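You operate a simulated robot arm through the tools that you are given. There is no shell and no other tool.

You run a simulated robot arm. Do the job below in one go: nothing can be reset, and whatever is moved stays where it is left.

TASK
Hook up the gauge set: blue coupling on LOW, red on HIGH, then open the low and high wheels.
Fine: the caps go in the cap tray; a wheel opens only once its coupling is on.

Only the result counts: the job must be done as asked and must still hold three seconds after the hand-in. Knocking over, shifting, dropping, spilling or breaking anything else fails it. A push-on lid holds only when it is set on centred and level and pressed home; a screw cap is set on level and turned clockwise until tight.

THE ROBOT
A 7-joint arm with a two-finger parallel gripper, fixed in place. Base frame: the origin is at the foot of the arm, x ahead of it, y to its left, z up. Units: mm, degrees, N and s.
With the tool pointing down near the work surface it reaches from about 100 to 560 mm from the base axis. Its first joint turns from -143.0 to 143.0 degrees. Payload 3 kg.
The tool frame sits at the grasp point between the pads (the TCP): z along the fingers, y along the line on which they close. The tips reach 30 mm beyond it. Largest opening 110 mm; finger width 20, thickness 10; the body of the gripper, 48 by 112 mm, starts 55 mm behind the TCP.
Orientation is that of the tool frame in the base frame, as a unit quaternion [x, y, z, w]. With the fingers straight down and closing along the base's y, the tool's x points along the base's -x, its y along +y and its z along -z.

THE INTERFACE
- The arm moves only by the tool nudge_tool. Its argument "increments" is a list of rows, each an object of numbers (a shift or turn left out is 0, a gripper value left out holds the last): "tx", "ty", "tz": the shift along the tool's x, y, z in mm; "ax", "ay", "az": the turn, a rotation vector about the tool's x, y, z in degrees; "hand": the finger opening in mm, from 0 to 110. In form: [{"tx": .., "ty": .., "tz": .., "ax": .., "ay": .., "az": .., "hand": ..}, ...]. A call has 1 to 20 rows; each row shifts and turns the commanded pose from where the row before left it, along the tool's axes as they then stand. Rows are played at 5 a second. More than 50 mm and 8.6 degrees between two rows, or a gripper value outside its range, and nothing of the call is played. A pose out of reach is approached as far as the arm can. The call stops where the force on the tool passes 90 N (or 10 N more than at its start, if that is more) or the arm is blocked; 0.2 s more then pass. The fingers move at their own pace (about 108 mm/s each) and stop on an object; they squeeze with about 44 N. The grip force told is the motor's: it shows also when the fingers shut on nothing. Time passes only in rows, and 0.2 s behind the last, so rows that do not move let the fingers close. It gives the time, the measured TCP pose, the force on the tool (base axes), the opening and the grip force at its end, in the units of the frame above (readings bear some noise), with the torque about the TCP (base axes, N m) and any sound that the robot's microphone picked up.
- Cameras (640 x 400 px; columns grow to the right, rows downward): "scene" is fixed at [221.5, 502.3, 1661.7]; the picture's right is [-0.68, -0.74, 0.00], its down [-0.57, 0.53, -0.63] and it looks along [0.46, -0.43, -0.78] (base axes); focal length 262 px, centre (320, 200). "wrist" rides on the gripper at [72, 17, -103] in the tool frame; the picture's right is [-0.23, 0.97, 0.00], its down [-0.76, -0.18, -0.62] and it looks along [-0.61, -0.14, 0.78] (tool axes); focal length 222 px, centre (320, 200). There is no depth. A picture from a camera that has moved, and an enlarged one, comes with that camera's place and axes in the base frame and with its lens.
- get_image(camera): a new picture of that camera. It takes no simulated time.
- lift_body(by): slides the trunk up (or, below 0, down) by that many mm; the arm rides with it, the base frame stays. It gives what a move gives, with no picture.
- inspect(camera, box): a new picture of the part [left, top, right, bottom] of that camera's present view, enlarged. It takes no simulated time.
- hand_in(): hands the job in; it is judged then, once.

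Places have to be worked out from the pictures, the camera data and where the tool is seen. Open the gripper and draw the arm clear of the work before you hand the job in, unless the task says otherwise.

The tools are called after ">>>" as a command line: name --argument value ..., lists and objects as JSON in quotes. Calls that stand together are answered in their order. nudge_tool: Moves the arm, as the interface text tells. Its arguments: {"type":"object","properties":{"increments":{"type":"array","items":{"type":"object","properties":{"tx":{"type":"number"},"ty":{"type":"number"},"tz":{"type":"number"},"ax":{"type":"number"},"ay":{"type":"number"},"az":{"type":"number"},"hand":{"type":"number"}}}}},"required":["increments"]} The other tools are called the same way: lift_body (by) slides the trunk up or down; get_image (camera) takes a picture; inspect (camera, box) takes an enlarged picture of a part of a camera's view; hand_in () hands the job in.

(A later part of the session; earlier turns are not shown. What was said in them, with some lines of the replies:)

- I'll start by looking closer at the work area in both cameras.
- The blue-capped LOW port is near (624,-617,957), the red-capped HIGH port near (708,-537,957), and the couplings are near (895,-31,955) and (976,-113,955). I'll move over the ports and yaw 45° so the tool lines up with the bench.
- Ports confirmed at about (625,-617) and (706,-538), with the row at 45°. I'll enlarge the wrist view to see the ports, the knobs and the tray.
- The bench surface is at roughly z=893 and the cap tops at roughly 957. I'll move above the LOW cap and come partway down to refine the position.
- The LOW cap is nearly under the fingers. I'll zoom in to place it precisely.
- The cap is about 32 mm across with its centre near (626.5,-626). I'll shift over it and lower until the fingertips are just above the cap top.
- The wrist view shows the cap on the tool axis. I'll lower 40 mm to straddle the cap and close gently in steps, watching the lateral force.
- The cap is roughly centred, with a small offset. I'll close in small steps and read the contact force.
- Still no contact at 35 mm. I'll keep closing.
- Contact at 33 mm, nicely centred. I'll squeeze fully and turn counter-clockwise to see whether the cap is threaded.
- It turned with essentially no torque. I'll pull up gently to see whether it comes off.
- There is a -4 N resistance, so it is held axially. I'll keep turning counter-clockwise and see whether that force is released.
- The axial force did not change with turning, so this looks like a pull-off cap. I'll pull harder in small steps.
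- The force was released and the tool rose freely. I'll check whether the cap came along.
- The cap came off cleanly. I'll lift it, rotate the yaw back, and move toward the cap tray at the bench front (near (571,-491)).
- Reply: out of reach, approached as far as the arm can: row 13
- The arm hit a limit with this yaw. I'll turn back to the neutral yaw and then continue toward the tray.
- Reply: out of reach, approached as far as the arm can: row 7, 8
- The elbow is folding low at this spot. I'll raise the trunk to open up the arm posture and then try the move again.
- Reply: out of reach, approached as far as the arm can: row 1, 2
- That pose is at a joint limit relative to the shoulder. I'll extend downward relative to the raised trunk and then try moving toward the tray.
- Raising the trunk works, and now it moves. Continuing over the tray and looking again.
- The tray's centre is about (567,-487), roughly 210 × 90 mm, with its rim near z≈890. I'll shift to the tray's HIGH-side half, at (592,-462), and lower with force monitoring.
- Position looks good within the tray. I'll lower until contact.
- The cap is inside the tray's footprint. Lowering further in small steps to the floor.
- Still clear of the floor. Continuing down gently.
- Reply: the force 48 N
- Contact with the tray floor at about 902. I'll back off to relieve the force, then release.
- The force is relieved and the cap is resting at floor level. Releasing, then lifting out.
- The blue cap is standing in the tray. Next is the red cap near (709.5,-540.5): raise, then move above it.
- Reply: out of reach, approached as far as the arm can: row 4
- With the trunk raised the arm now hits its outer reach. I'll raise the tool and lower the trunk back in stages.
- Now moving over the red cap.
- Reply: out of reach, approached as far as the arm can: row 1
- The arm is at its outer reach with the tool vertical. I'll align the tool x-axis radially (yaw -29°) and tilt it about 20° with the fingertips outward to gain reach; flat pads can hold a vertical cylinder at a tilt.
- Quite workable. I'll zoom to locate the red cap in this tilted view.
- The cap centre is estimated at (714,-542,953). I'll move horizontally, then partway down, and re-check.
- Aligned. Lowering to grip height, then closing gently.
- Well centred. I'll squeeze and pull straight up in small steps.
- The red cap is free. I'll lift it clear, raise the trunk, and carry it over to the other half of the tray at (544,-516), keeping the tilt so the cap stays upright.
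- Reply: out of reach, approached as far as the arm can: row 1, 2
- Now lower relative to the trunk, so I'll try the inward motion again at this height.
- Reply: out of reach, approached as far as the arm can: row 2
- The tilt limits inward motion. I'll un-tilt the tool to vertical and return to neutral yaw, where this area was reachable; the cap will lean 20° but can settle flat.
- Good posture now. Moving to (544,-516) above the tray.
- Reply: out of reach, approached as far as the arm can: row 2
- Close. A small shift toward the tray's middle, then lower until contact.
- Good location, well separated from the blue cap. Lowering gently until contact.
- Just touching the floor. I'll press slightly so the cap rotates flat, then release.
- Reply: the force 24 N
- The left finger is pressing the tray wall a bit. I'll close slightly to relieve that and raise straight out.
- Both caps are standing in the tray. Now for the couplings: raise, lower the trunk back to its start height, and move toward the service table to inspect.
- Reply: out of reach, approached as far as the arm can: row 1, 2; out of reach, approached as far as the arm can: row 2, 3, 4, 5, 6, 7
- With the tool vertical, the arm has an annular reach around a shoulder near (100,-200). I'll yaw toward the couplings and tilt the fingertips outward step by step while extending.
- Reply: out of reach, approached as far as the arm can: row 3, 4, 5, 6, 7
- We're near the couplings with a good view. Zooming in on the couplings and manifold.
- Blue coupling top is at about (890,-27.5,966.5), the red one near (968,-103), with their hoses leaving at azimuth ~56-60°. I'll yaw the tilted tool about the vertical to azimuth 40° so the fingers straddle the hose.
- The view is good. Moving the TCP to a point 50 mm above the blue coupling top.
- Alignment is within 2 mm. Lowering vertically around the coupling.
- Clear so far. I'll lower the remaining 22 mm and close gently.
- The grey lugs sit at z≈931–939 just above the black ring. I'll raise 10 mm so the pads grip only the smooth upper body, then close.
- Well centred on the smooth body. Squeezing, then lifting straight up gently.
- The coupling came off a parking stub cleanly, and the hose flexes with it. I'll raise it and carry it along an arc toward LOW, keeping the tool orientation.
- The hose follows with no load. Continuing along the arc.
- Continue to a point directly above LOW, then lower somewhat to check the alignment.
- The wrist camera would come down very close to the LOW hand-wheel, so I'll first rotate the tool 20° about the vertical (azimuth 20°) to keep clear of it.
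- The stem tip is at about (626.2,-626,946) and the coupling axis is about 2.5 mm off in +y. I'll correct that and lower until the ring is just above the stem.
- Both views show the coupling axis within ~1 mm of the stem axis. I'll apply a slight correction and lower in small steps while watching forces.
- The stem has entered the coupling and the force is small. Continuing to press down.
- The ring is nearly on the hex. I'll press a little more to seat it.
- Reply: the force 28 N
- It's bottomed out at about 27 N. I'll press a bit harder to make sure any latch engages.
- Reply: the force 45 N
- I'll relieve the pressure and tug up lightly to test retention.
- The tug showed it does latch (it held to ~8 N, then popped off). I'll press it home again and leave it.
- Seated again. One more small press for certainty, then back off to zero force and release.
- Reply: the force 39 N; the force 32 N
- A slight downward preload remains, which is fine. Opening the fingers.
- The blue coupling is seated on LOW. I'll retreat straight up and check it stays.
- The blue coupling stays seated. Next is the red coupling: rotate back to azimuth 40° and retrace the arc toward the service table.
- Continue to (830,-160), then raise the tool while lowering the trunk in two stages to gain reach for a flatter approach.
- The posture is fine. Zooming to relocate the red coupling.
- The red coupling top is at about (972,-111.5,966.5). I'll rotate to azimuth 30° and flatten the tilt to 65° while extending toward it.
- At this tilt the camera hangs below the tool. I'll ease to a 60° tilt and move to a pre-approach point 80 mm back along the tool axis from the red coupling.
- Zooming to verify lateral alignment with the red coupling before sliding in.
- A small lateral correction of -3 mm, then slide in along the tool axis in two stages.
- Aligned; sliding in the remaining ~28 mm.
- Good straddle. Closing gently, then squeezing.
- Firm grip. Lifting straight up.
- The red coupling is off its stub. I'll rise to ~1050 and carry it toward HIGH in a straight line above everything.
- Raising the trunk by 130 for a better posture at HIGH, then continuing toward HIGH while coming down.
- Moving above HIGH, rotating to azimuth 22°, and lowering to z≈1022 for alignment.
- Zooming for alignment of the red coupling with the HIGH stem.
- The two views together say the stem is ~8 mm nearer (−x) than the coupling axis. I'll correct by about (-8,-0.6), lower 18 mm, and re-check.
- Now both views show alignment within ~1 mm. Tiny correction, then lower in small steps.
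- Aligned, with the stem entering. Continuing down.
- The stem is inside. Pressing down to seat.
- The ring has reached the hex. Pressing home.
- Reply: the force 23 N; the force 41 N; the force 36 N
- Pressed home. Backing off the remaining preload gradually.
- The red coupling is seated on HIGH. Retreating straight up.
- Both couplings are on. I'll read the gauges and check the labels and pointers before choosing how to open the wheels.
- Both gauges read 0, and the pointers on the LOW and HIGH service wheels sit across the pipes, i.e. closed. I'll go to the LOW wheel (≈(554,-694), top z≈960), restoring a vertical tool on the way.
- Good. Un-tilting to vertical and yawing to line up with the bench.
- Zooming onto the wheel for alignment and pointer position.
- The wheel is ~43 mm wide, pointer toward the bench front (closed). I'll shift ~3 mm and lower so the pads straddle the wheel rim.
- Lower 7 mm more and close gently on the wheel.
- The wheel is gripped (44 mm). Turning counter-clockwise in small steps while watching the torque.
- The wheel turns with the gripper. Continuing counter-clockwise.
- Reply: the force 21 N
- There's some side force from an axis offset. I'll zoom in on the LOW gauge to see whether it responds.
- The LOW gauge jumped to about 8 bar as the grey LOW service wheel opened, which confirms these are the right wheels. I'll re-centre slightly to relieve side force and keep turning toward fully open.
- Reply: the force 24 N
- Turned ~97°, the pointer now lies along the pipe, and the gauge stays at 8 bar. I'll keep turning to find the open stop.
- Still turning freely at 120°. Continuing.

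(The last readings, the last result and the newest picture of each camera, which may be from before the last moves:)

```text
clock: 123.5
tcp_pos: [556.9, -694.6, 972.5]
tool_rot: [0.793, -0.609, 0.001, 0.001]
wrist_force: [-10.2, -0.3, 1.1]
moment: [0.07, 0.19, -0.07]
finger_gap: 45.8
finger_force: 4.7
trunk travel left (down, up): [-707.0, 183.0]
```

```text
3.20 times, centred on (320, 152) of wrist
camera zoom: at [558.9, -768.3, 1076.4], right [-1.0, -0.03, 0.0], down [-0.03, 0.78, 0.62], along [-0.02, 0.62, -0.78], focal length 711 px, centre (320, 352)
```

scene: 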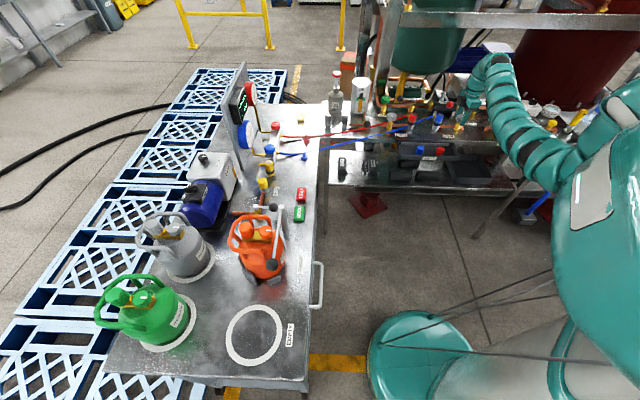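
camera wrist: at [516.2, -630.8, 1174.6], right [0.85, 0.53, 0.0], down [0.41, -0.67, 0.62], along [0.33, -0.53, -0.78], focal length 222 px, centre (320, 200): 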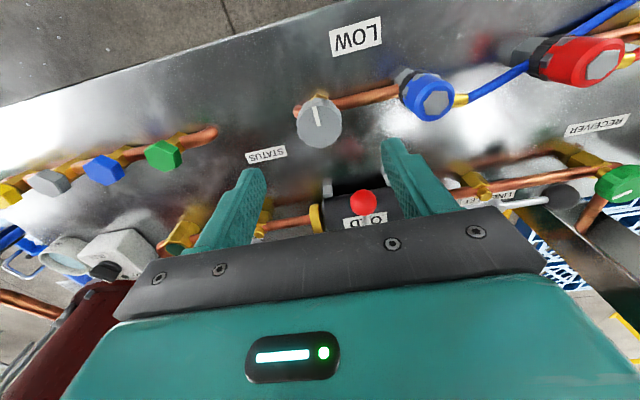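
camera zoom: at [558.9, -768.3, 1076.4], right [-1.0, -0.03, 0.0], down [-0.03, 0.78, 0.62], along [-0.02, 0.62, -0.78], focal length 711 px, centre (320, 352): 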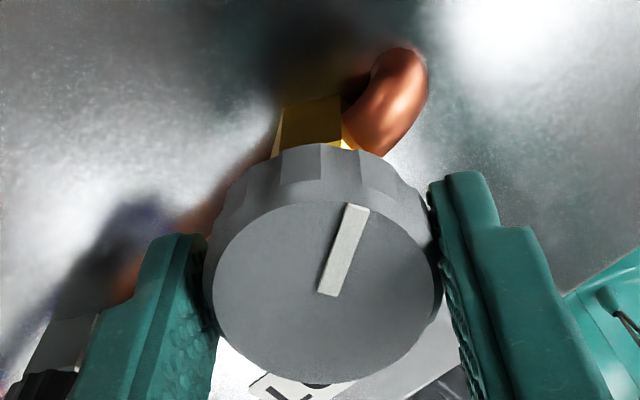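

The wheel reached its open stop (~120° of travel; the pads then slipped on the rim). Releasing and rising.

>>> nudge_tool --increments '[{"hand": 50}, {"hand": 65}, {"hand": 70}, {"tz": -20}, {"tz": -40}, {"tz": -40}]'

>>> get_image --camera "wrist"

>>> inspect --camera "scene" --box '[380, 80, 500, 150]'

>>> inspect --camera "scene" --box '[230, 110, 270, 150]'

```text
clock: 124.9
tcp_pos: [555.7, -693.5, 1073.5]
tool_rot: [0.793, -0.609, 0.0, -0.001]
wrist_force: [0.1, 0.1, -0.4]
moment: [0.0, -0.02, 0.0]
finger_gap: 70.1
finger_force: 0.1
trunk travel left (down, up): [-707.0, 183.0]
```

```text
taken
camera wrist: at [558.4, -767.3, 1176.1], right [-1.0, -0.03, 0.0], down [-0.03, 0.78, 0.62], along [-0.02, 0.62, -0.78], focal length 222 px, centre (320, 200)
```

wrist: 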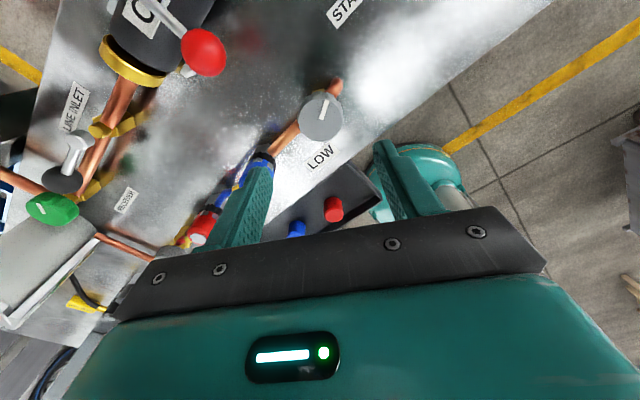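

```text
5.33 times, centred on (440, 115) of scene
camera zoom: at [221.5, 502.3, 1661.7], right [-0.68, -0.74, 0.0], down [-0.57, 0.53, -0.63], along [0.46, -0.43, -0.78], focal length 1399 px, centre (-320, 653)
```

zoom: 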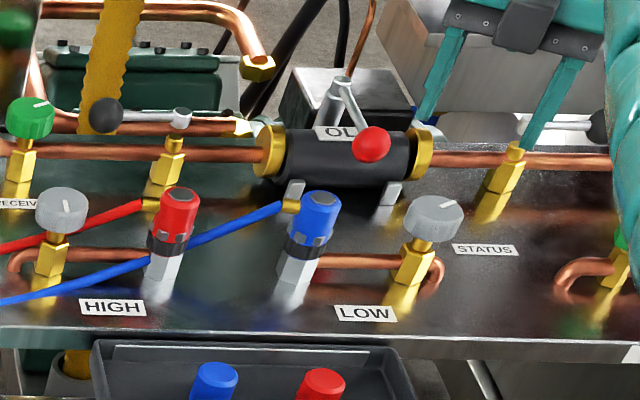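

```text
10.00 times, centred on (250, 130) of scene
camera zoom: at [221.5, 502.3, 1661.7], right [-0.68, -0.74, 0.0], down [-0.57, 0.53, -0.63], along [0.46, -0.43, -0.78], focal length 2623 px, centre (1020, 900)
```

zoom: 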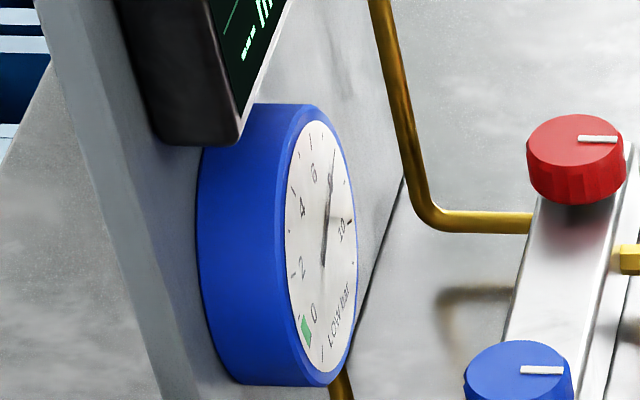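

The LOW wheel is fully open (its pointer now matches the open RECEIVER wheel) and LOW reads ~8 bar. Now I'll rotate the yaw back before heading to the HIGH wheel.

>>> nudge_tool --increments '[{"az": 7.5}, {"az": 7.5}, {"az": 7.5}, {"az": 7.5}, {"az": 7.5}, {"az": 7.5}, {"az": 7.5}, {"az": 7.5}, {"az": 7.5}, {"az": 7.5}, {"az": 7.5}, {"az": 7.5}, {"az": 7.5}, {"az": 7.5}, {"az": 7.5}, {"az": 7.5}, {"az": 7.5}, {"az": 7.5}, {"az": 7.5}, {"az": 7.5}]'

>>> nudge_tool --increments '[{"ty": 45}, {"ty": 45}, {"ty": 45}, {"ay": -5}, {"ay": -5}, {"ty": 45}, {"ty": 45}, {"ay": -5}, {"ay": -5}, {"ty": 30}]'

>>> get_image --camera "wrist"

>>> inspect --camera "scene" --box '[360, 60, 500, 150]'

```text
clock: 129.1
tcp_pos: [558.1, -692.3, 1073.4]
tool_rot: [0.383, 0.924, 0.001, 0.0]
wrist_force: [-0.7, 0.4, -1.2]
moment: [-0.02, -0.01, -0.04]
finger_gap: 69.9
finger_force: 0.2
trunk travel left (down, up): [-707.0, 183.0]
```

```text
clock: 131.3
tcp_pos: [737.7, -512.2, 1073.3]
tool_rot: [0.377, 0.91, -0.066, 0.161]
wrist_force: [0.5, -0.1, -0.2]
moment: [-0.01, -0.01, -0.01]
finger_gap: 70.2
finger_force: 0.1
trunk travel left (down, up): [-707.0, 183.0]
```

```text
taken
camera wrist: at [677.9, -426.7, 1145.7], right [0.84, 0.54, 0.08], down [0.23, -0.48, 0.85], along [0.49, -0.69, -0.53], focal length 222 px, centre (320, 200)
```

wrist: 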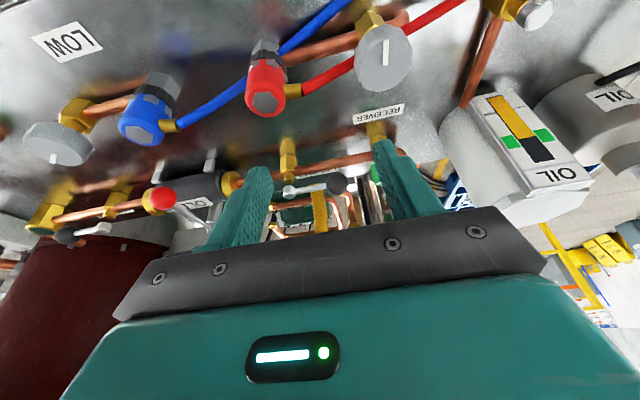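

```text
4.44 times, centred on (430, 105) of scene
camera zoom: at [221.5, 502.3, 1661.7], right [-0.68, -0.74, 0.0], down [-0.57, 0.53, -0.63], along [0.46, -0.43, -0.78], focal length 1166 px, centre (-169, 622)
```

zoom: 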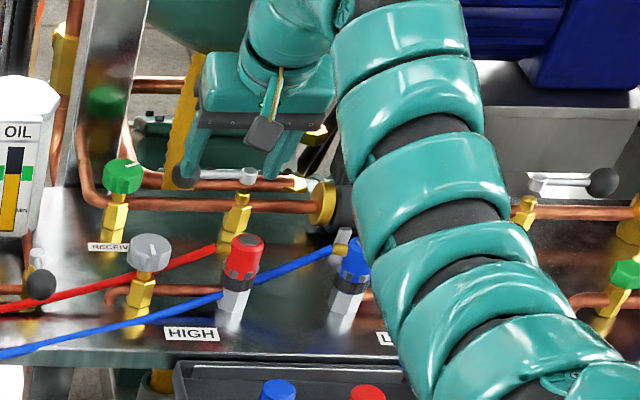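

Continuing to the HIGH wheel and tilting to 30°.

>>> nudge_tool --increments '[{"ty": 40}, {"ay": -5}, {"ay": -5}, {"ty": 14}]'

>>> get_image --camera "wrist"

>>> inspect --camera "wrist" --box '[240, 0, 400, 100]'

>>> inspect --camera "scene" --box '[360, 60, 480, 150]'

```text
clock: 132.3
tcp_pos: [776.1, -473.4, 1072.3]
tool_rot: [0.369, 0.893, -0.098, 0.239]
wrist_force: [-0.2, -0.3, 0.0]
moment: [0.0, -0.01, 0.03]
finger_gap: 70.0
finger_force: 0.1
trunk travel left (down, up): [-707.0, 183.0]
```

```text
taken
camera wrist: at [708.3, -380.7, 1125.8], right [0.83, 0.55, 0.11], down [0.12, -0.37, 0.92], along [0.55, -0.75, -0.37], focal length 222 px, centre (320, 200)
```

wrist: 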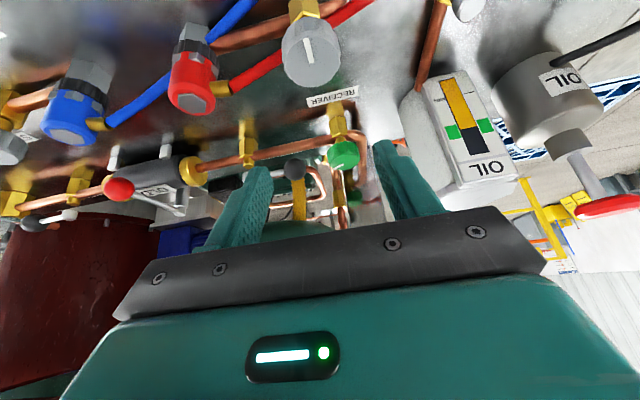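

```text
4.00 times, centred on (320, 50) of wrist
camera zoom: at [708.3, -380.7, 1125.8], right [0.83, 0.55, 0.11], down [0.12, -0.37, 0.92], along [0.55, -0.75, -0.37], focal length 888 px, centre (320, 800)
```

zoom: 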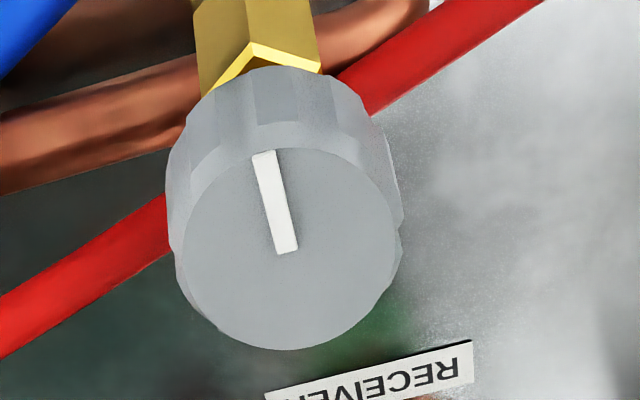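

```text
4.44 times, centred on (420, 105) of scene
camera zoom: at [221.5, 502.3, 1661.7], right [-0.68, -0.74, 0.0], down [-0.57, 0.53, -0.63], along [0.46, -0.43, -0.78], focal length 1166 px, centre (-124, 622)
```

zoom: 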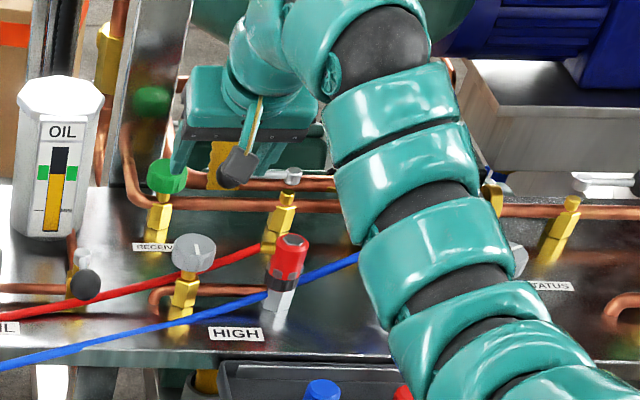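

The HIGH wheel centre is at about (785,-473), still closed. I'll shift over it and rotate to azimuth −80° to give room for a 120° turn.

>>> nudge_tool --increments '[{"tx": -5.3, "ty": 6.6, "tz": 3}, {"ax": 3.5, "az": 6.1}, {"ax": 3.5, "az": 6.1}, {"ax": 3.5, "az": 6.1}, {"ax": 3.5, "az": 6.1}, {"ax": 3.5, "az": 6.1}]'

>>> get_image --camera "wrist"

>>> get_image --camera "scene"

```text
clock: 133.7
tcp_pos: [785.1, -474.5, 1071.8]
tool_rot: [0.622, 0.739, -0.166, 0.199]
wrist_force: [0.7, 0.6, 0.7]
moment: [0.01, -0.03, 0.0]
finger_gap: 69.8
finger_force: 0.1
trunk travel left (down, up): [-707.0, 183.0]
```

```text
taken
camera wrist: at [783.2, -357.7, 1126.3], right [0.99, -0.03, 0.12], down [-0.12, -0.37, 0.92], along [0.02, -0.93, -0.37], focal length 222 px, centre (320, 200)
```

wrist: 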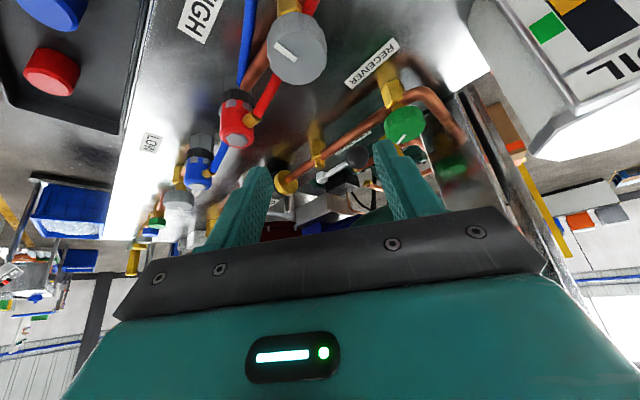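

```text
taken
```

scene: 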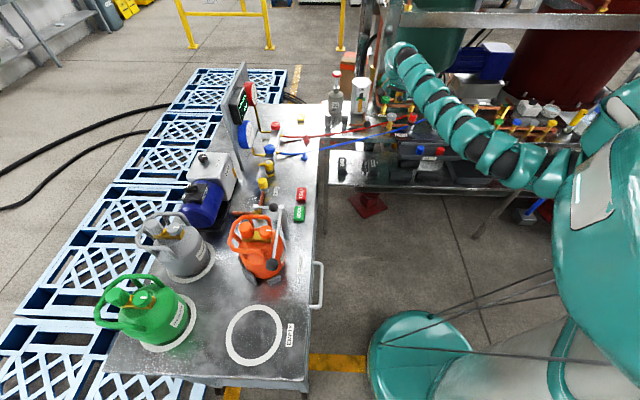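

Reached. Zooming on the wheel from this angle to refine.

>>> inspect --camera "wrist" --box '[230, 0, 390, 100]'

```text
4.00 times, centred on (310, 50) of wrist
camera zoom: at [783.2, -357.7, 1126.3], right [0.99, -0.03, 0.12], down [-0.12, -0.37, 0.92], along [0.02, -0.93, -0.37], focal length 888 px, centre (360, 800)
```

zoom: 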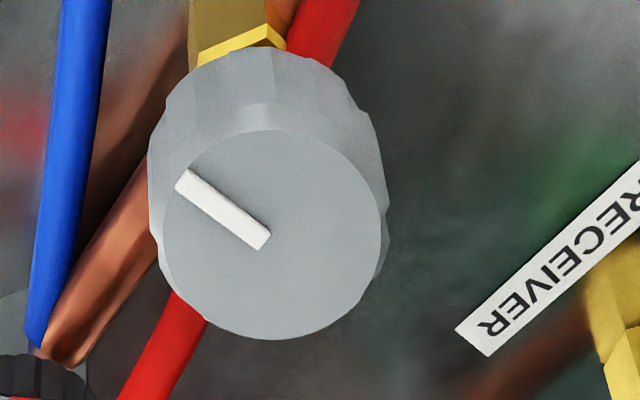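

The wheel centre is near (782.5,-474). Small lateral correction, then down in stages.

>>> nudge_tool --increments '[{"ty": -2.5}, {"tx": 17.7, "tz": 30.6}, {"tx": 17.7, "tz": 30.6}, {}]'

>>> get_image --camera "wrist"

>>> inspect --camera "scene" --box '[360, 70, 450, 140]'

```text
clock: 134.7
tcp_pos: [782.4, -473.3, 1002.5]
tool_rot: [0.622, 0.739, -0.165, 0.199]
wrist_force: [-0.2, -0.7, 0.2]
moment: [0.0, -0.01, 0.06]
finger_gap: 70.4
finger_force: 0.1
trunk travel left (down, up): [-707.0, 183.0]
```

```text
taken
camera wrist: at [780.3, -358.1, 1055.8], right [0.99, -0.03, 0.12], down [-0.12, -0.37, 0.92], along [0.02, -0.93, -0.37], focal length 222 px, centre (320, 200)
```

wrist: 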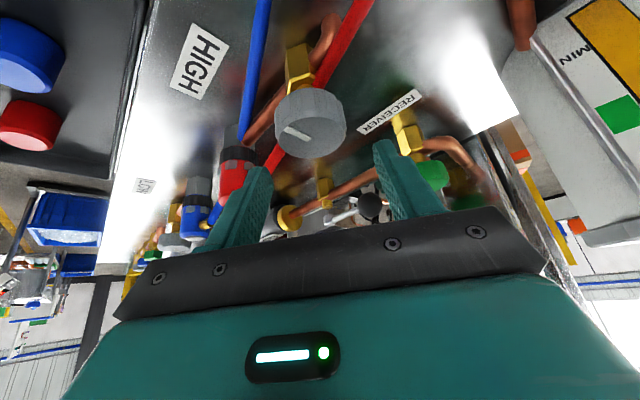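

```text
5.71 times, centred on (405, 105) of scene
camera zoom: at [221.5, 502.3, 1661.7], right [-0.68, -0.74, 0.0], down [-0.57, 0.53, -0.63], along [0.46, -0.43, -0.78], focal length 1499 px, centre (-166, 743)
```

zoom: 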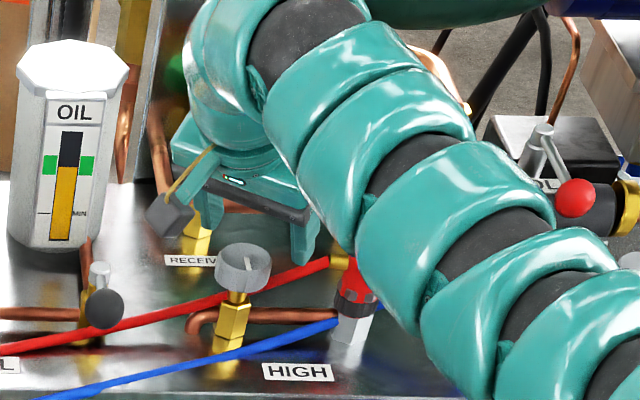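

Aligned. Lowering the remaining 36 mm and closing gently.

>>> nudge_tool --increments '[{"tx": 9.1, "tz": 15.8}, {"tx": 9.1, "tz": 15.8}, {"hand": 56}, {"hand": 50}, {}]'

>>> inspect --camera "wrist" --box '[220, 90, 420, 215]'

>>> inspect --camera "scene" --box '[360, 70, 450, 140]'

```text
clock: 135.9
tcp_pos: [783.1, -476.0, 966.2]
tool_rot: [0.622, 0.739, -0.165, 0.199]
wrist_force: [-0.3, -0.3, -0.1]
moment: [0.0, -0.01, -0.02]
finger_gap: 49.8
finger_force: 0.1
trunk travel left (down, up): [-707.0, 183.0]
```

```text
3.20 times, centred on (320, 152) of wrist
camera zoom: at [780.7, -358.5, 1019.1], right [0.99, -0.03, 0.12], down [-0.12, -0.37, 0.92], along [0.02, -0.93, -0.37], focal length 711 px, centre (320, 352)
```

zoom: 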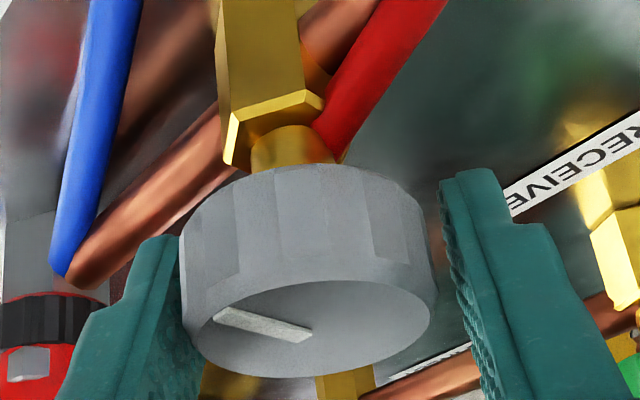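

```text
5.71 times, centred on (405, 105) of scene
camera zoom: at [221.5, 502.3, 1661.7], right [-0.68, -0.74, 0.0], down [-0.57, 0.53, -0.63], along [0.46, -0.43, -0.78], focal length 1499 px, centre (-166, 743)
```

zoom: 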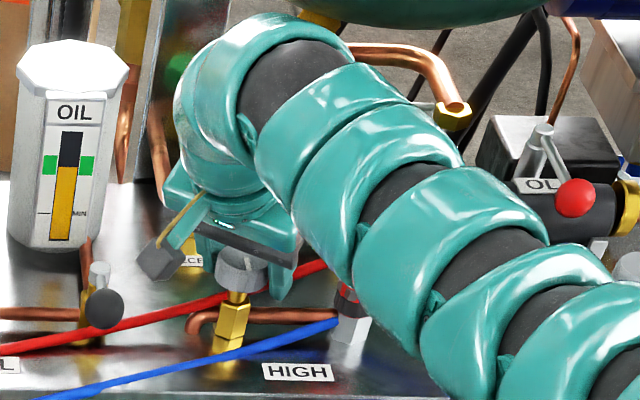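

The wheel sits slightly toward the left finger; shifting 1.5 mm and closing.

>>> nudge_tool --increments '[{"ty": -1.5}, {"hand": 46}, {"hand": 43}, {"hand": 40}, {}]'

>>> inspect --camera "wrist" --box '[220, 90, 420, 215]'

```text
clock: 137.1
tcp_pos: [783.7, -475.0, 965.5]
tool_rot: [0.622, 0.739, -0.165, 0.199]
wrist_force: [5.2, 0.3, 0.7]
moment: [-0.06, -0.14, -0.01]
finger_gap: 43.1
finger_force: 44.3
trunk travel left (down, up): [-707.0, 183.0]
```

```text
3.20 times, centred on (320, 152) of wrist
camera zoom: at [779.9, -358.4, 1019.1], right [0.99, -0.03, 0.12], down [-0.12, -0.37, 0.92], along [0.02, -0.93, -0.37], focal length 711 px, centre (320, 352)
```

zoom: 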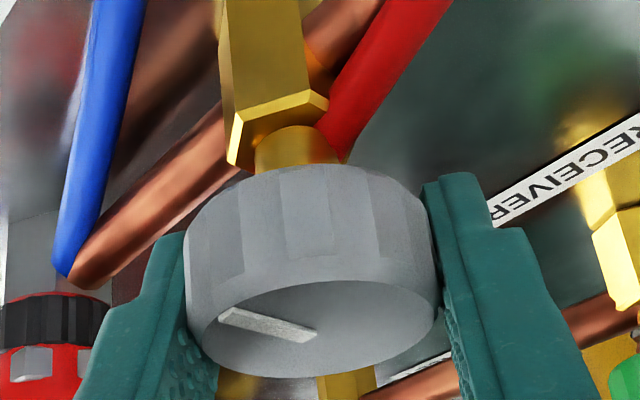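

Gripped. Turning counter-clockwise about the vertical axis.

>>> nudge_tool --increments '[{"ax": -3.5, "az": -6.06}, {"ax": -3.5, "az": -6.06}, {"ax": -3.5, "az": -6.06}, {"ax": -3.5, "az": -6.06}]'

>>> inspect --camera "wrist" --box '[220, 90, 420, 215]'

```text
clock: 138.1
tcp_pos: [783.5, -473.1, 964.4]
tool_rot: [0.423, 0.868, -0.112, 0.234]
wrist_force: [18.0, -0.3, 4.3]
moment: [0.16, -0.68, -0.03]
finger_gap: 43.0
finger_force: 44.9
trunk travel left (down, up): [-707.0, 183.0]
```

```text
3.20 times, centred on (320, 152) of wrist
camera zoom: at [727.3, -372.6, 1019.0], right [0.89, 0.45, 0.12], down [0.07, -0.38, 0.92], along [0.46, -0.81, -0.37], focal length 711 px, centre (320, 352)
```

zoom: 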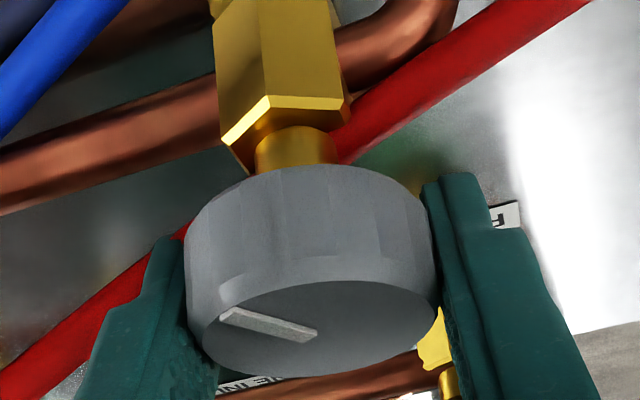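

The wheel follows. Relieving side load and continuing.

>>> nudge_tool --increments '[{"tx": -1.2, "ty": 1.5, "tz": 0.7}, {"ax": -3.5, "az": -6.06}, {"ax": -3.5, "az": -6.06}, {"ax": -3.5, "az": -6.06}, {"ax": -3.5, "az": -6.06}]'

>>> inspect --camera "wrist" --box '[220, 90, 420, 215]'

>>> inspect --camera "scene" --box '[250, 70, 290, 110]'

>>> get_image --camera "scene"

```text
clock: 139.3
tcp_pos: [784.7, -472.2, 965.0]
tool_rot: [0.201, 0.945, -0.053, 0.254]
wrist_force: [15.6, 11.6, 8.8]
moment: [0.71, 0.03, -0.05]
finger_gap: 43.2
finger_force: 44.7
trunk travel left (down, up): [-707.0, 183.0]
```

```text
3.20 times, centred on (320, 152) of wrist
camera zoom: at [688.1, -409.7, 1018.9], right [0.57, 0.81, 0.12], down [0.24, -0.3, 0.92], along [0.78, -0.5, -0.37], focal length 711 px, centre (320, 352)
```

zoom: 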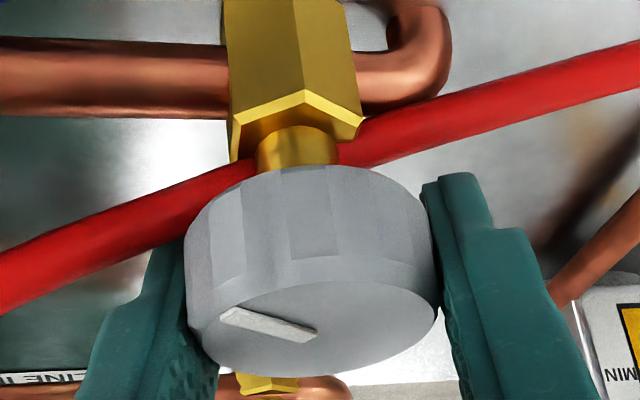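

```text
10.00 times, centred on (270, 90) of scene
camera zoom: at [221.5, 502.3, 1661.7], right [-0.68, -0.74, 0.0], down [-0.57, 0.53, -0.63], along [0.46, -0.43, -0.78], focal length 2623 px, centre (820, 1300)
```

zoom: 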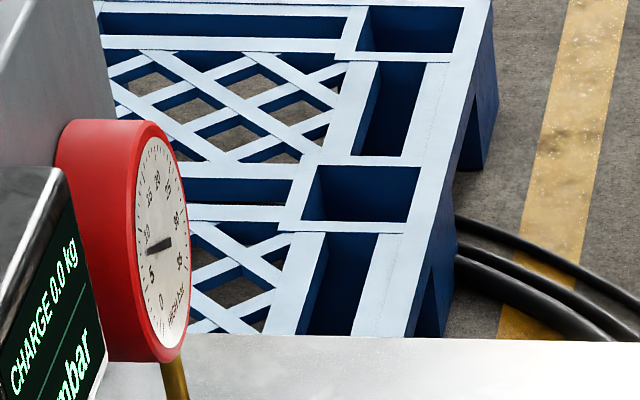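

```text
taken
```

scene: 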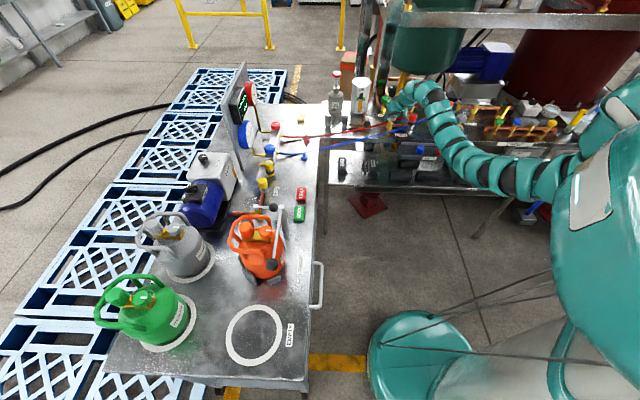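

The HIGH gauge has risen to ~8 bar as well. Continuing to the open stop.

>>> nudge_tool --increments '[{"tx": -0.9, "ty": 1.5, "tz": 0.5}, {"ax": -3.5, "az": -6.06}, {"ax": -3.5, "az": -6.06}, {"ax": -3.5, "az": -6.06}, {"ax": -3.5, "az": -6.06}]'

>>> inspect --camera "wrist" --box '[220, 90, 420, 215]'

>>> inspect --camera "scene" --box '[360, 70, 480, 150]'

```text
clock: 140.5
tcp_pos: [785.9, -470.5, 965.1]
tool_rot: [-0.034, 0.965, 0.01, 0.258]
wrist_force: [2.8, 21.7, 1.6]
moment: [0.52, 1.06, -0.12]
finger_gap: 43.0
finger_force: 44.8
trunk travel left (down, up): [-707.0, 183.0]
```

```text
3.20 times, centred on (320, 152) of wrist
camera zoom: at [671.0, -461.0, 1019.0], right [0.13, 0.99, 0.12], down [0.36, -0.15, 0.92], along [0.92, -0.07, -0.37], focal length 711 px, centre (320, 352)
```

zoom: 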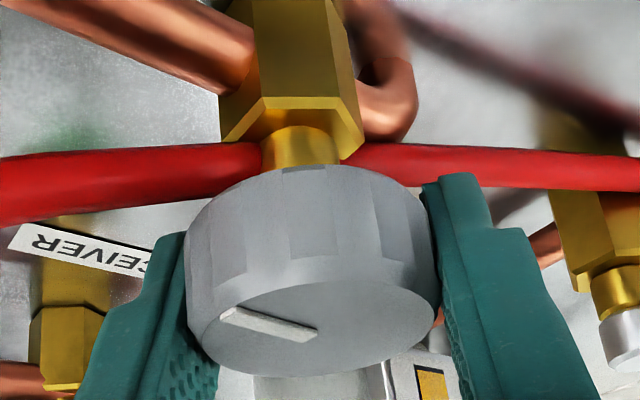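

```text
5.00 times, centred on (420, 110) of scene
camera zoom: at [221.5, 502.3, 1661.7], right [-0.68, -0.74, 0.0], down [-0.57, 0.53, -0.63], along [0.46, -0.43, -0.78], focal length 1311 px, centre (-180, 650)
```

zoom: 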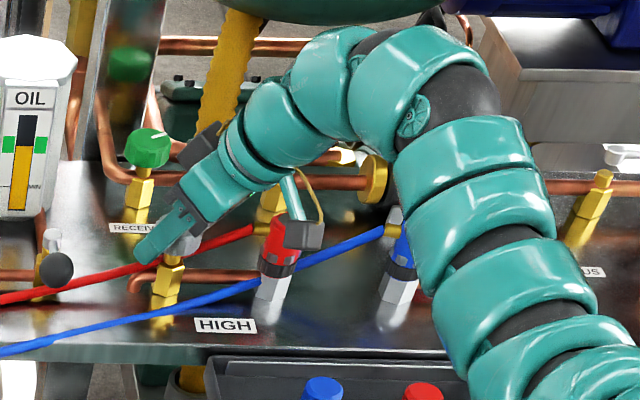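

About 84° turned. Relieving side load and finishing the last ~36°; the wrist camera stays ~30 mm above the red coupling.

>>> nudge_tool --increments '[{"ty": 2}, {"ax": -3.5, "az": -6.06}, {"ax": -3.5, "az": -6.06}, {"ty": 0.7}, {"ax": -3.5, "az": -6.06}]'

>>> inspect --camera "wrist" --box '[220, 90, 420, 215]'

>>> inspect --camera "scene" --box '[360, 70, 480, 150]'

```text
clock: 141.7
tcp_pos: [785.6, -467.9, 965.6]
tool_rot: [-0.209, 0.943, 0.056, 0.253]
wrist_force: [0.0, 22.7, -6.1]
moment: [0.21, 0.17, -0.1]
finger_gap: 43.5
finger_force: 44.3
trunk travel left (down, up): [-707.0, 183.0]
```

```text
3.20 times, centred on (320, 152) of wrist
camera zoom: at [675.1, -501.2, 1019.0], right [-0.23, 0.97, 0.11], down [0.39, -0.01, 0.92], along [0.89, 0.26, -0.37], focal length 711 px, centre (320, 352)
```

zoom: 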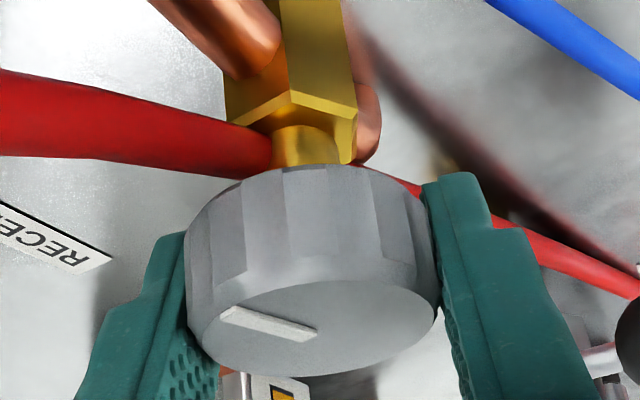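

```text
5.00 times, centred on (420, 110) of scene
camera zoom: at [221.5, 502.3, 1661.7], right [-0.68, -0.74, 0.0], down [-0.57, 0.53, -0.63], along [0.46, -0.43, -0.78], focal length 1311 px, centre (-180, 650)
```

zoom: 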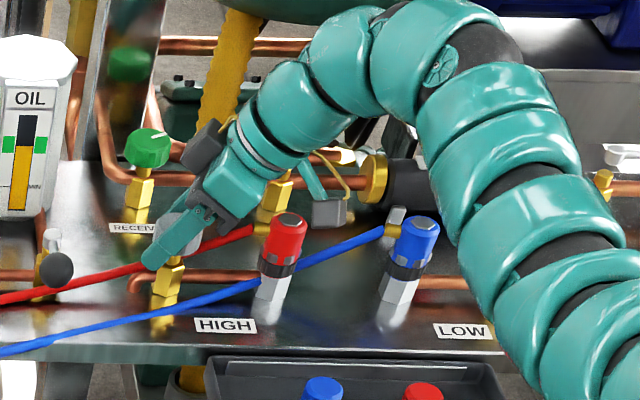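

105° so far. Two or three more steps to reach the stop.

>>> nudge_tool --increments '[{"ty": 1.5, "tx": 0.5}, {"ax": -3.5, "az": -6.06}, {"ax": -3.5, "az": -6.06}, {"ax": -2.5, "az": -4.3}]'

>>> inspect --camera "wrist" --box '[220, 90, 420, 215]'

>>> inspect --camera "scene" --box '[360, 70, 480, 150]'

```text
clock: 142.7
tcp_pos: [781.3, -472.5, 968.7]
tool_rot: [-0.34, 0.904, 0.088, 0.245]
wrist_force: [-6.8, 10.6, 2.7]
moment: [0.33, 0.06, -0.05]
finger_gap: 46.2
finger_force: 5.8
trunk travel left (down, up): [-707.0, 183.0]
```

```text
3.20 times, centred on (320, 152) of wrist
camera zoom: at [684.7, -534.2, 1021.2], right [-0.49, 0.86, 0.11], down [0.37, 0.1, 0.92], along [0.78, 0.5, -0.37], focal length 711 px, centre (320, 352)
```

zoom: 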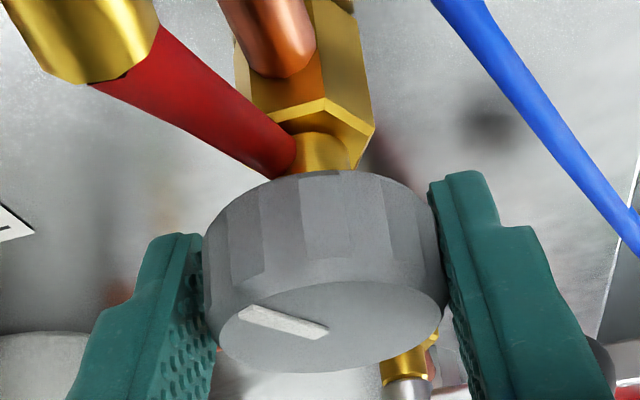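

```text
5.00 times, centred on (420, 110) of scene
camera zoom: at [221.5, 502.3, 1661.7], right [-0.68, -0.74, 0.0], down [-0.57, 0.53, -0.63], along [0.46, -0.43, -0.78], focal length 1311 px, centre (-180, 650)
```

zoom: 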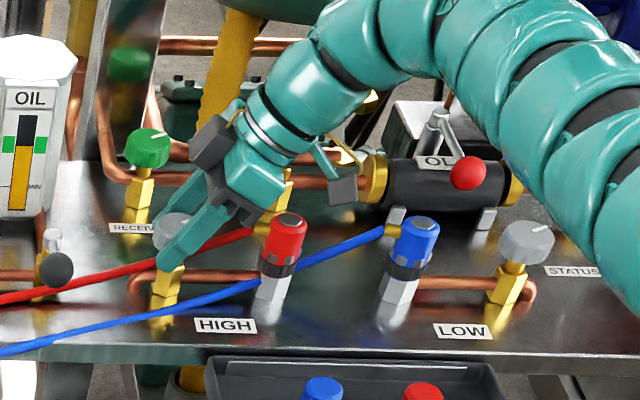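

The wheel hit its stop (the pads slipped at 46 mm, as with LOW). Releasing and rising clear.

>>> nudge_tool --increments '[{"hand": 52}, {"hand": 66}, {"hand": 70}, {"tx": -10, "tz": -17.3}, {"tx": -20, "tz": -34.6}, {"tx": -20, "tz": -34.6}]'

>>> get_image --camera "wrist"

>>> inspect --camera "scene" --box '[360, 80, 500, 170]'

>>> inspect --camera "scene" --box '[230, 70, 300, 150]'

```text
clock: 144.1
tcp_pos: [783.3, -470.4, 1065.8]
tool_rot: [-0.36, 0.896, 0.096, 0.243]
wrist_force: [0.2, 0.5, 0.0]
moment: [0.01, 0.04, 0.0]
finger_gap: 70.0
finger_force: 0.0
trunk travel left (down, up): [-707.0, 183.0]
```

```text
taken
camera wrist: at [689.0, -537.3, 1118.9], right [-0.53, 0.84, 0.11], down [0.37, 0.11, 0.92], along [0.76, 0.53, -0.37], focal length 222 px, centre (320, 200)
```

wrist: 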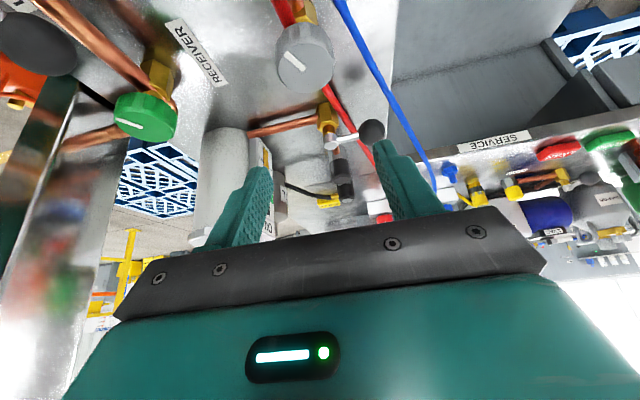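

```text
4.44 times, centred on (430, 125) of scene
camera zoom: at [221.5, 502.3, 1661.7], right [-0.68, -0.74, 0.0], down [-0.57, 0.53, -0.63], along [0.46, -0.43, -0.78], focal length 1166 px, centre (-169, 533)
```

zoom: 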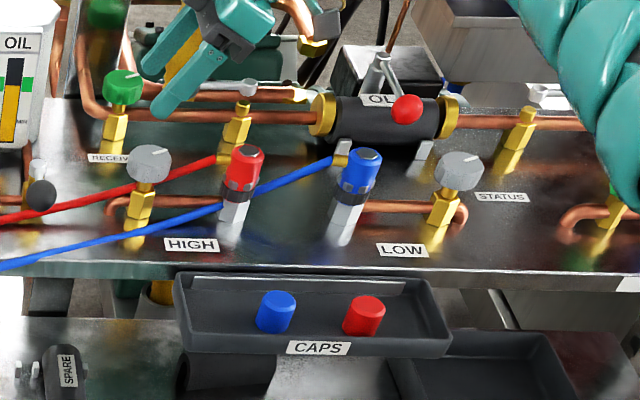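

```text
5.00 times, centred on (265, 110) of scene
camera zoom: at [221.5, 502.3, 1661.7], right [-0.68, -0.74, 0.0], down [-0.57, 0.53, -0.63], along [0.46, -0.43, -0.78], focal length 1311 px, centre (595, 650)
```

zoom: 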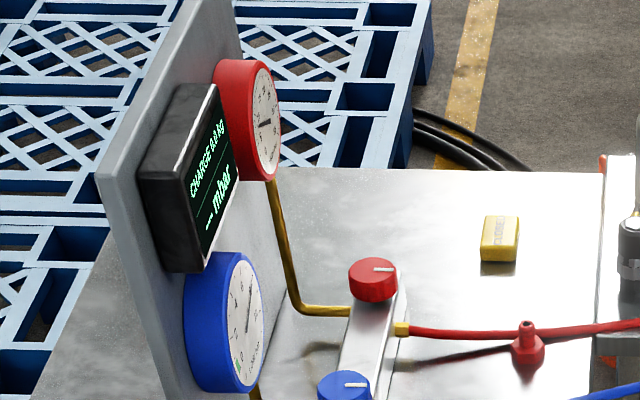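

Both gauges show pressure. Zooming in on the wheels, couplings and tray for a final check.

>>> inspect --camera "scene" --box '[380, 105, 420, 135]'

>>> inspect --camera "scene" --box '[430, 105, 480, 140]'

>>> inspect --camera "scene" --box '[395, 110, 455, 160]'

>>> inspect --camera "wrist" --box '[100, 0, 360, 150]'

```text
13.33 times, centred on (400, 120) of scene
camera zoom: at [221.5, 502.3, 1661.7], right [-0.68, -0.74, 0.0], down [-0.57, 0.53, -0.63], along [0.46, -0.43, -0.78], focal length 3497 px, centre (-747, 1267)
```

zoom: 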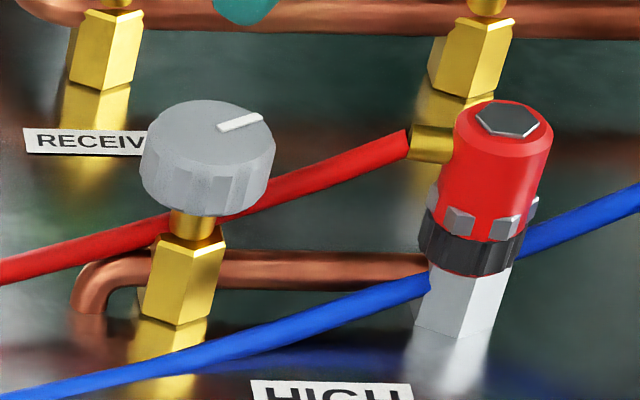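

```text
11.43 times, centred on (455, 122) of scene
camera zoom: at [221.5, 502.3, 1661.7], right [-0.68, -0.74, 0.0], down [-0.57, 0.53, -0.63], along [0.46, -0.43, -0.78], focal length 2997 px, centre (-1223, 1086)
```

zoom: 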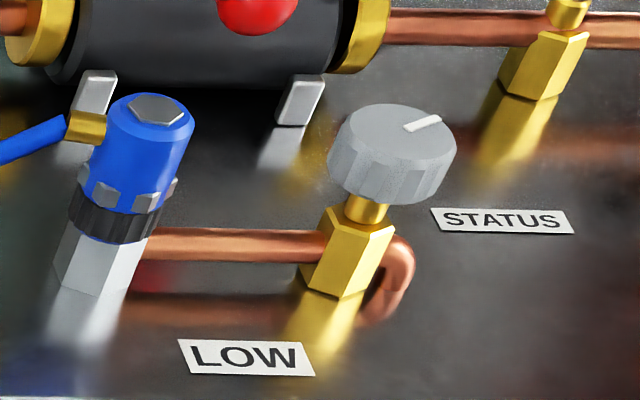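

```text
8.00 times, centred on (425, 135) of scene
camera zoom: at [221.5, 502.3, 1661.7], right [-0.68, -0.74, 0.0], down [-0.57, 0.53, -0.63], along [0.46, -0.43, -0.78], focal length 2098 px, centre (-520, 720)
```

zoom: 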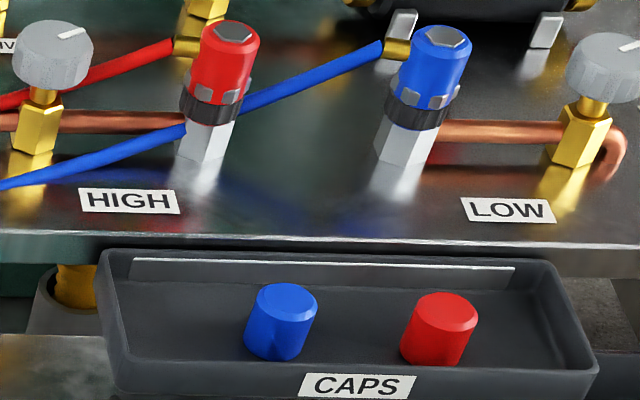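

```text
2.46 times, centred on (230, 75) of wrist
camera zoom: at [689.0, -537.3, 1118.9], right [-0.53, 0.84, 0.11], down [0.37, 0.11, 0.92], along [0.76, 0.53, -0.37], focal length 547 px, centre (542, 508)
```

zoom: 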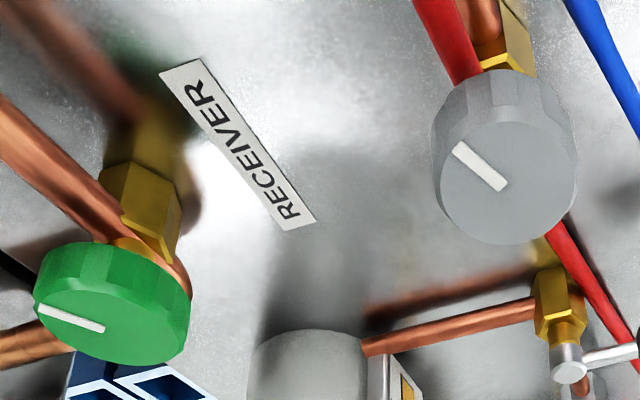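

All checks pass: both couplings are seated, both service wheels are fully open (same pointer direction as the open RECEIVER valve), both gauges show pressure, and the caps are in the tray. I'll draw the arm up clear of the work.

>>> nudge_tool --increments '[{"tx": -20, "tz": -34.6}, {"tx": -20, "tz": -34.6}, {"tx": -20, "tz": -34.6, "hand": 90}, {}, {}]'

>>> get_image --camera "scene"

>>> inspect --camera "scene" --box '[370, 90, 490, 165]'

>>> inspect --camera "scene" --box '[220, 70, 360, 170]'

```text
clock: 145.3
tcp_pos: [773.0, -470.7, 1182.0]
tool_rot: [-0.36, 0.896, 0.096, 0.243]
wrist_force: [-0.2, -0.2, 0.0]
moment: [-0.03, -0.01, -0.02]
finger_gap: 90.2
finger_force: 0.1
out of reach, approached as far as the arm can: row 2
trunk travel left (down, up): [-707.0, 183.0]
```

```text
taken
```

scene: 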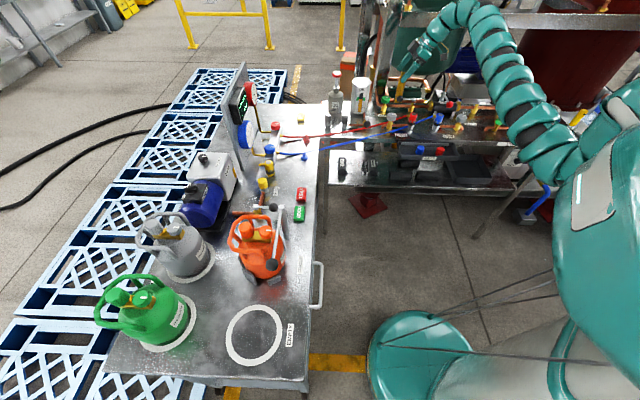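

```text
5.33 times, centred on (430, 128) of scene
camera zoom: at [221.5, 502.3, 1661.7], right [-0.68, -0.74, 0.0], down [-0.57, 0.53, -0.63], along [0.46, -0.43, -0.78], focal length 1399 px, centre (-267, 587)
```

zoom: 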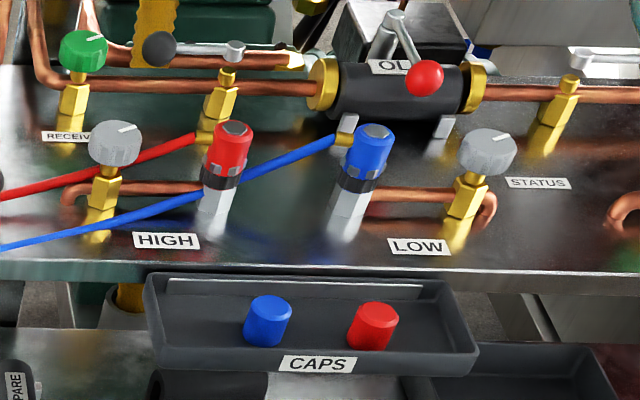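

```text
4.00 times, centred on (290, 120) of scene
camera zoom: at [221.5, 502.3, 1661.7], right [-0.68, -0.74, 0.0], down [-0.57, 0.53, -0.63], along [0.46, -0.43, -0.78], focal length 1049 px, centre (440, 520)
```

zoom: 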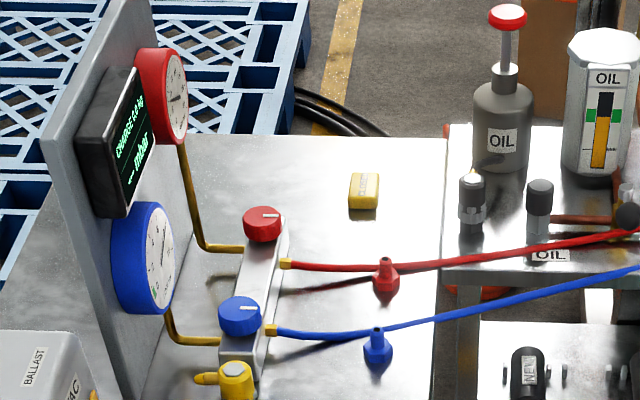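

The arm is clear with the gripper open. The couplings are on, the wheels are open, the caps are in the tray, and nothing else has been disturbed, so I'm handing in.

>>> hand_in

```text
The job is handed in.
```

The gauge set is hooked up: the blue coupling is on LOW, the red on HIGH, and the low and high wheels are open. I've handed the job in. The grader's verdict was not shown to me.

- **Couplings:** Both were pressed on until they bottomed out. A light tug on the blue one showed that it latches. The tug pulled it off, so I pressed it back home and did not tug it again. I did not tug-test the red one.
- **Wheels:** I took "the low and high wheels" to mean the two grey wheels at the LOW and HIGH ports, not the blue and red ones on the manifold. I turned each of the grey ones about 120° counter-clockwise to its stop. Both gauges rose from 0 to about 8 bar as their wheel opened. I left the manifold wheels as they were, so if you meant those, they are still closed.
- **Caps:** Both caps are standing in the cap tray.
- **Everything else:** The last pictures show nothing else moved. The gripper is open and raised clear of the work.
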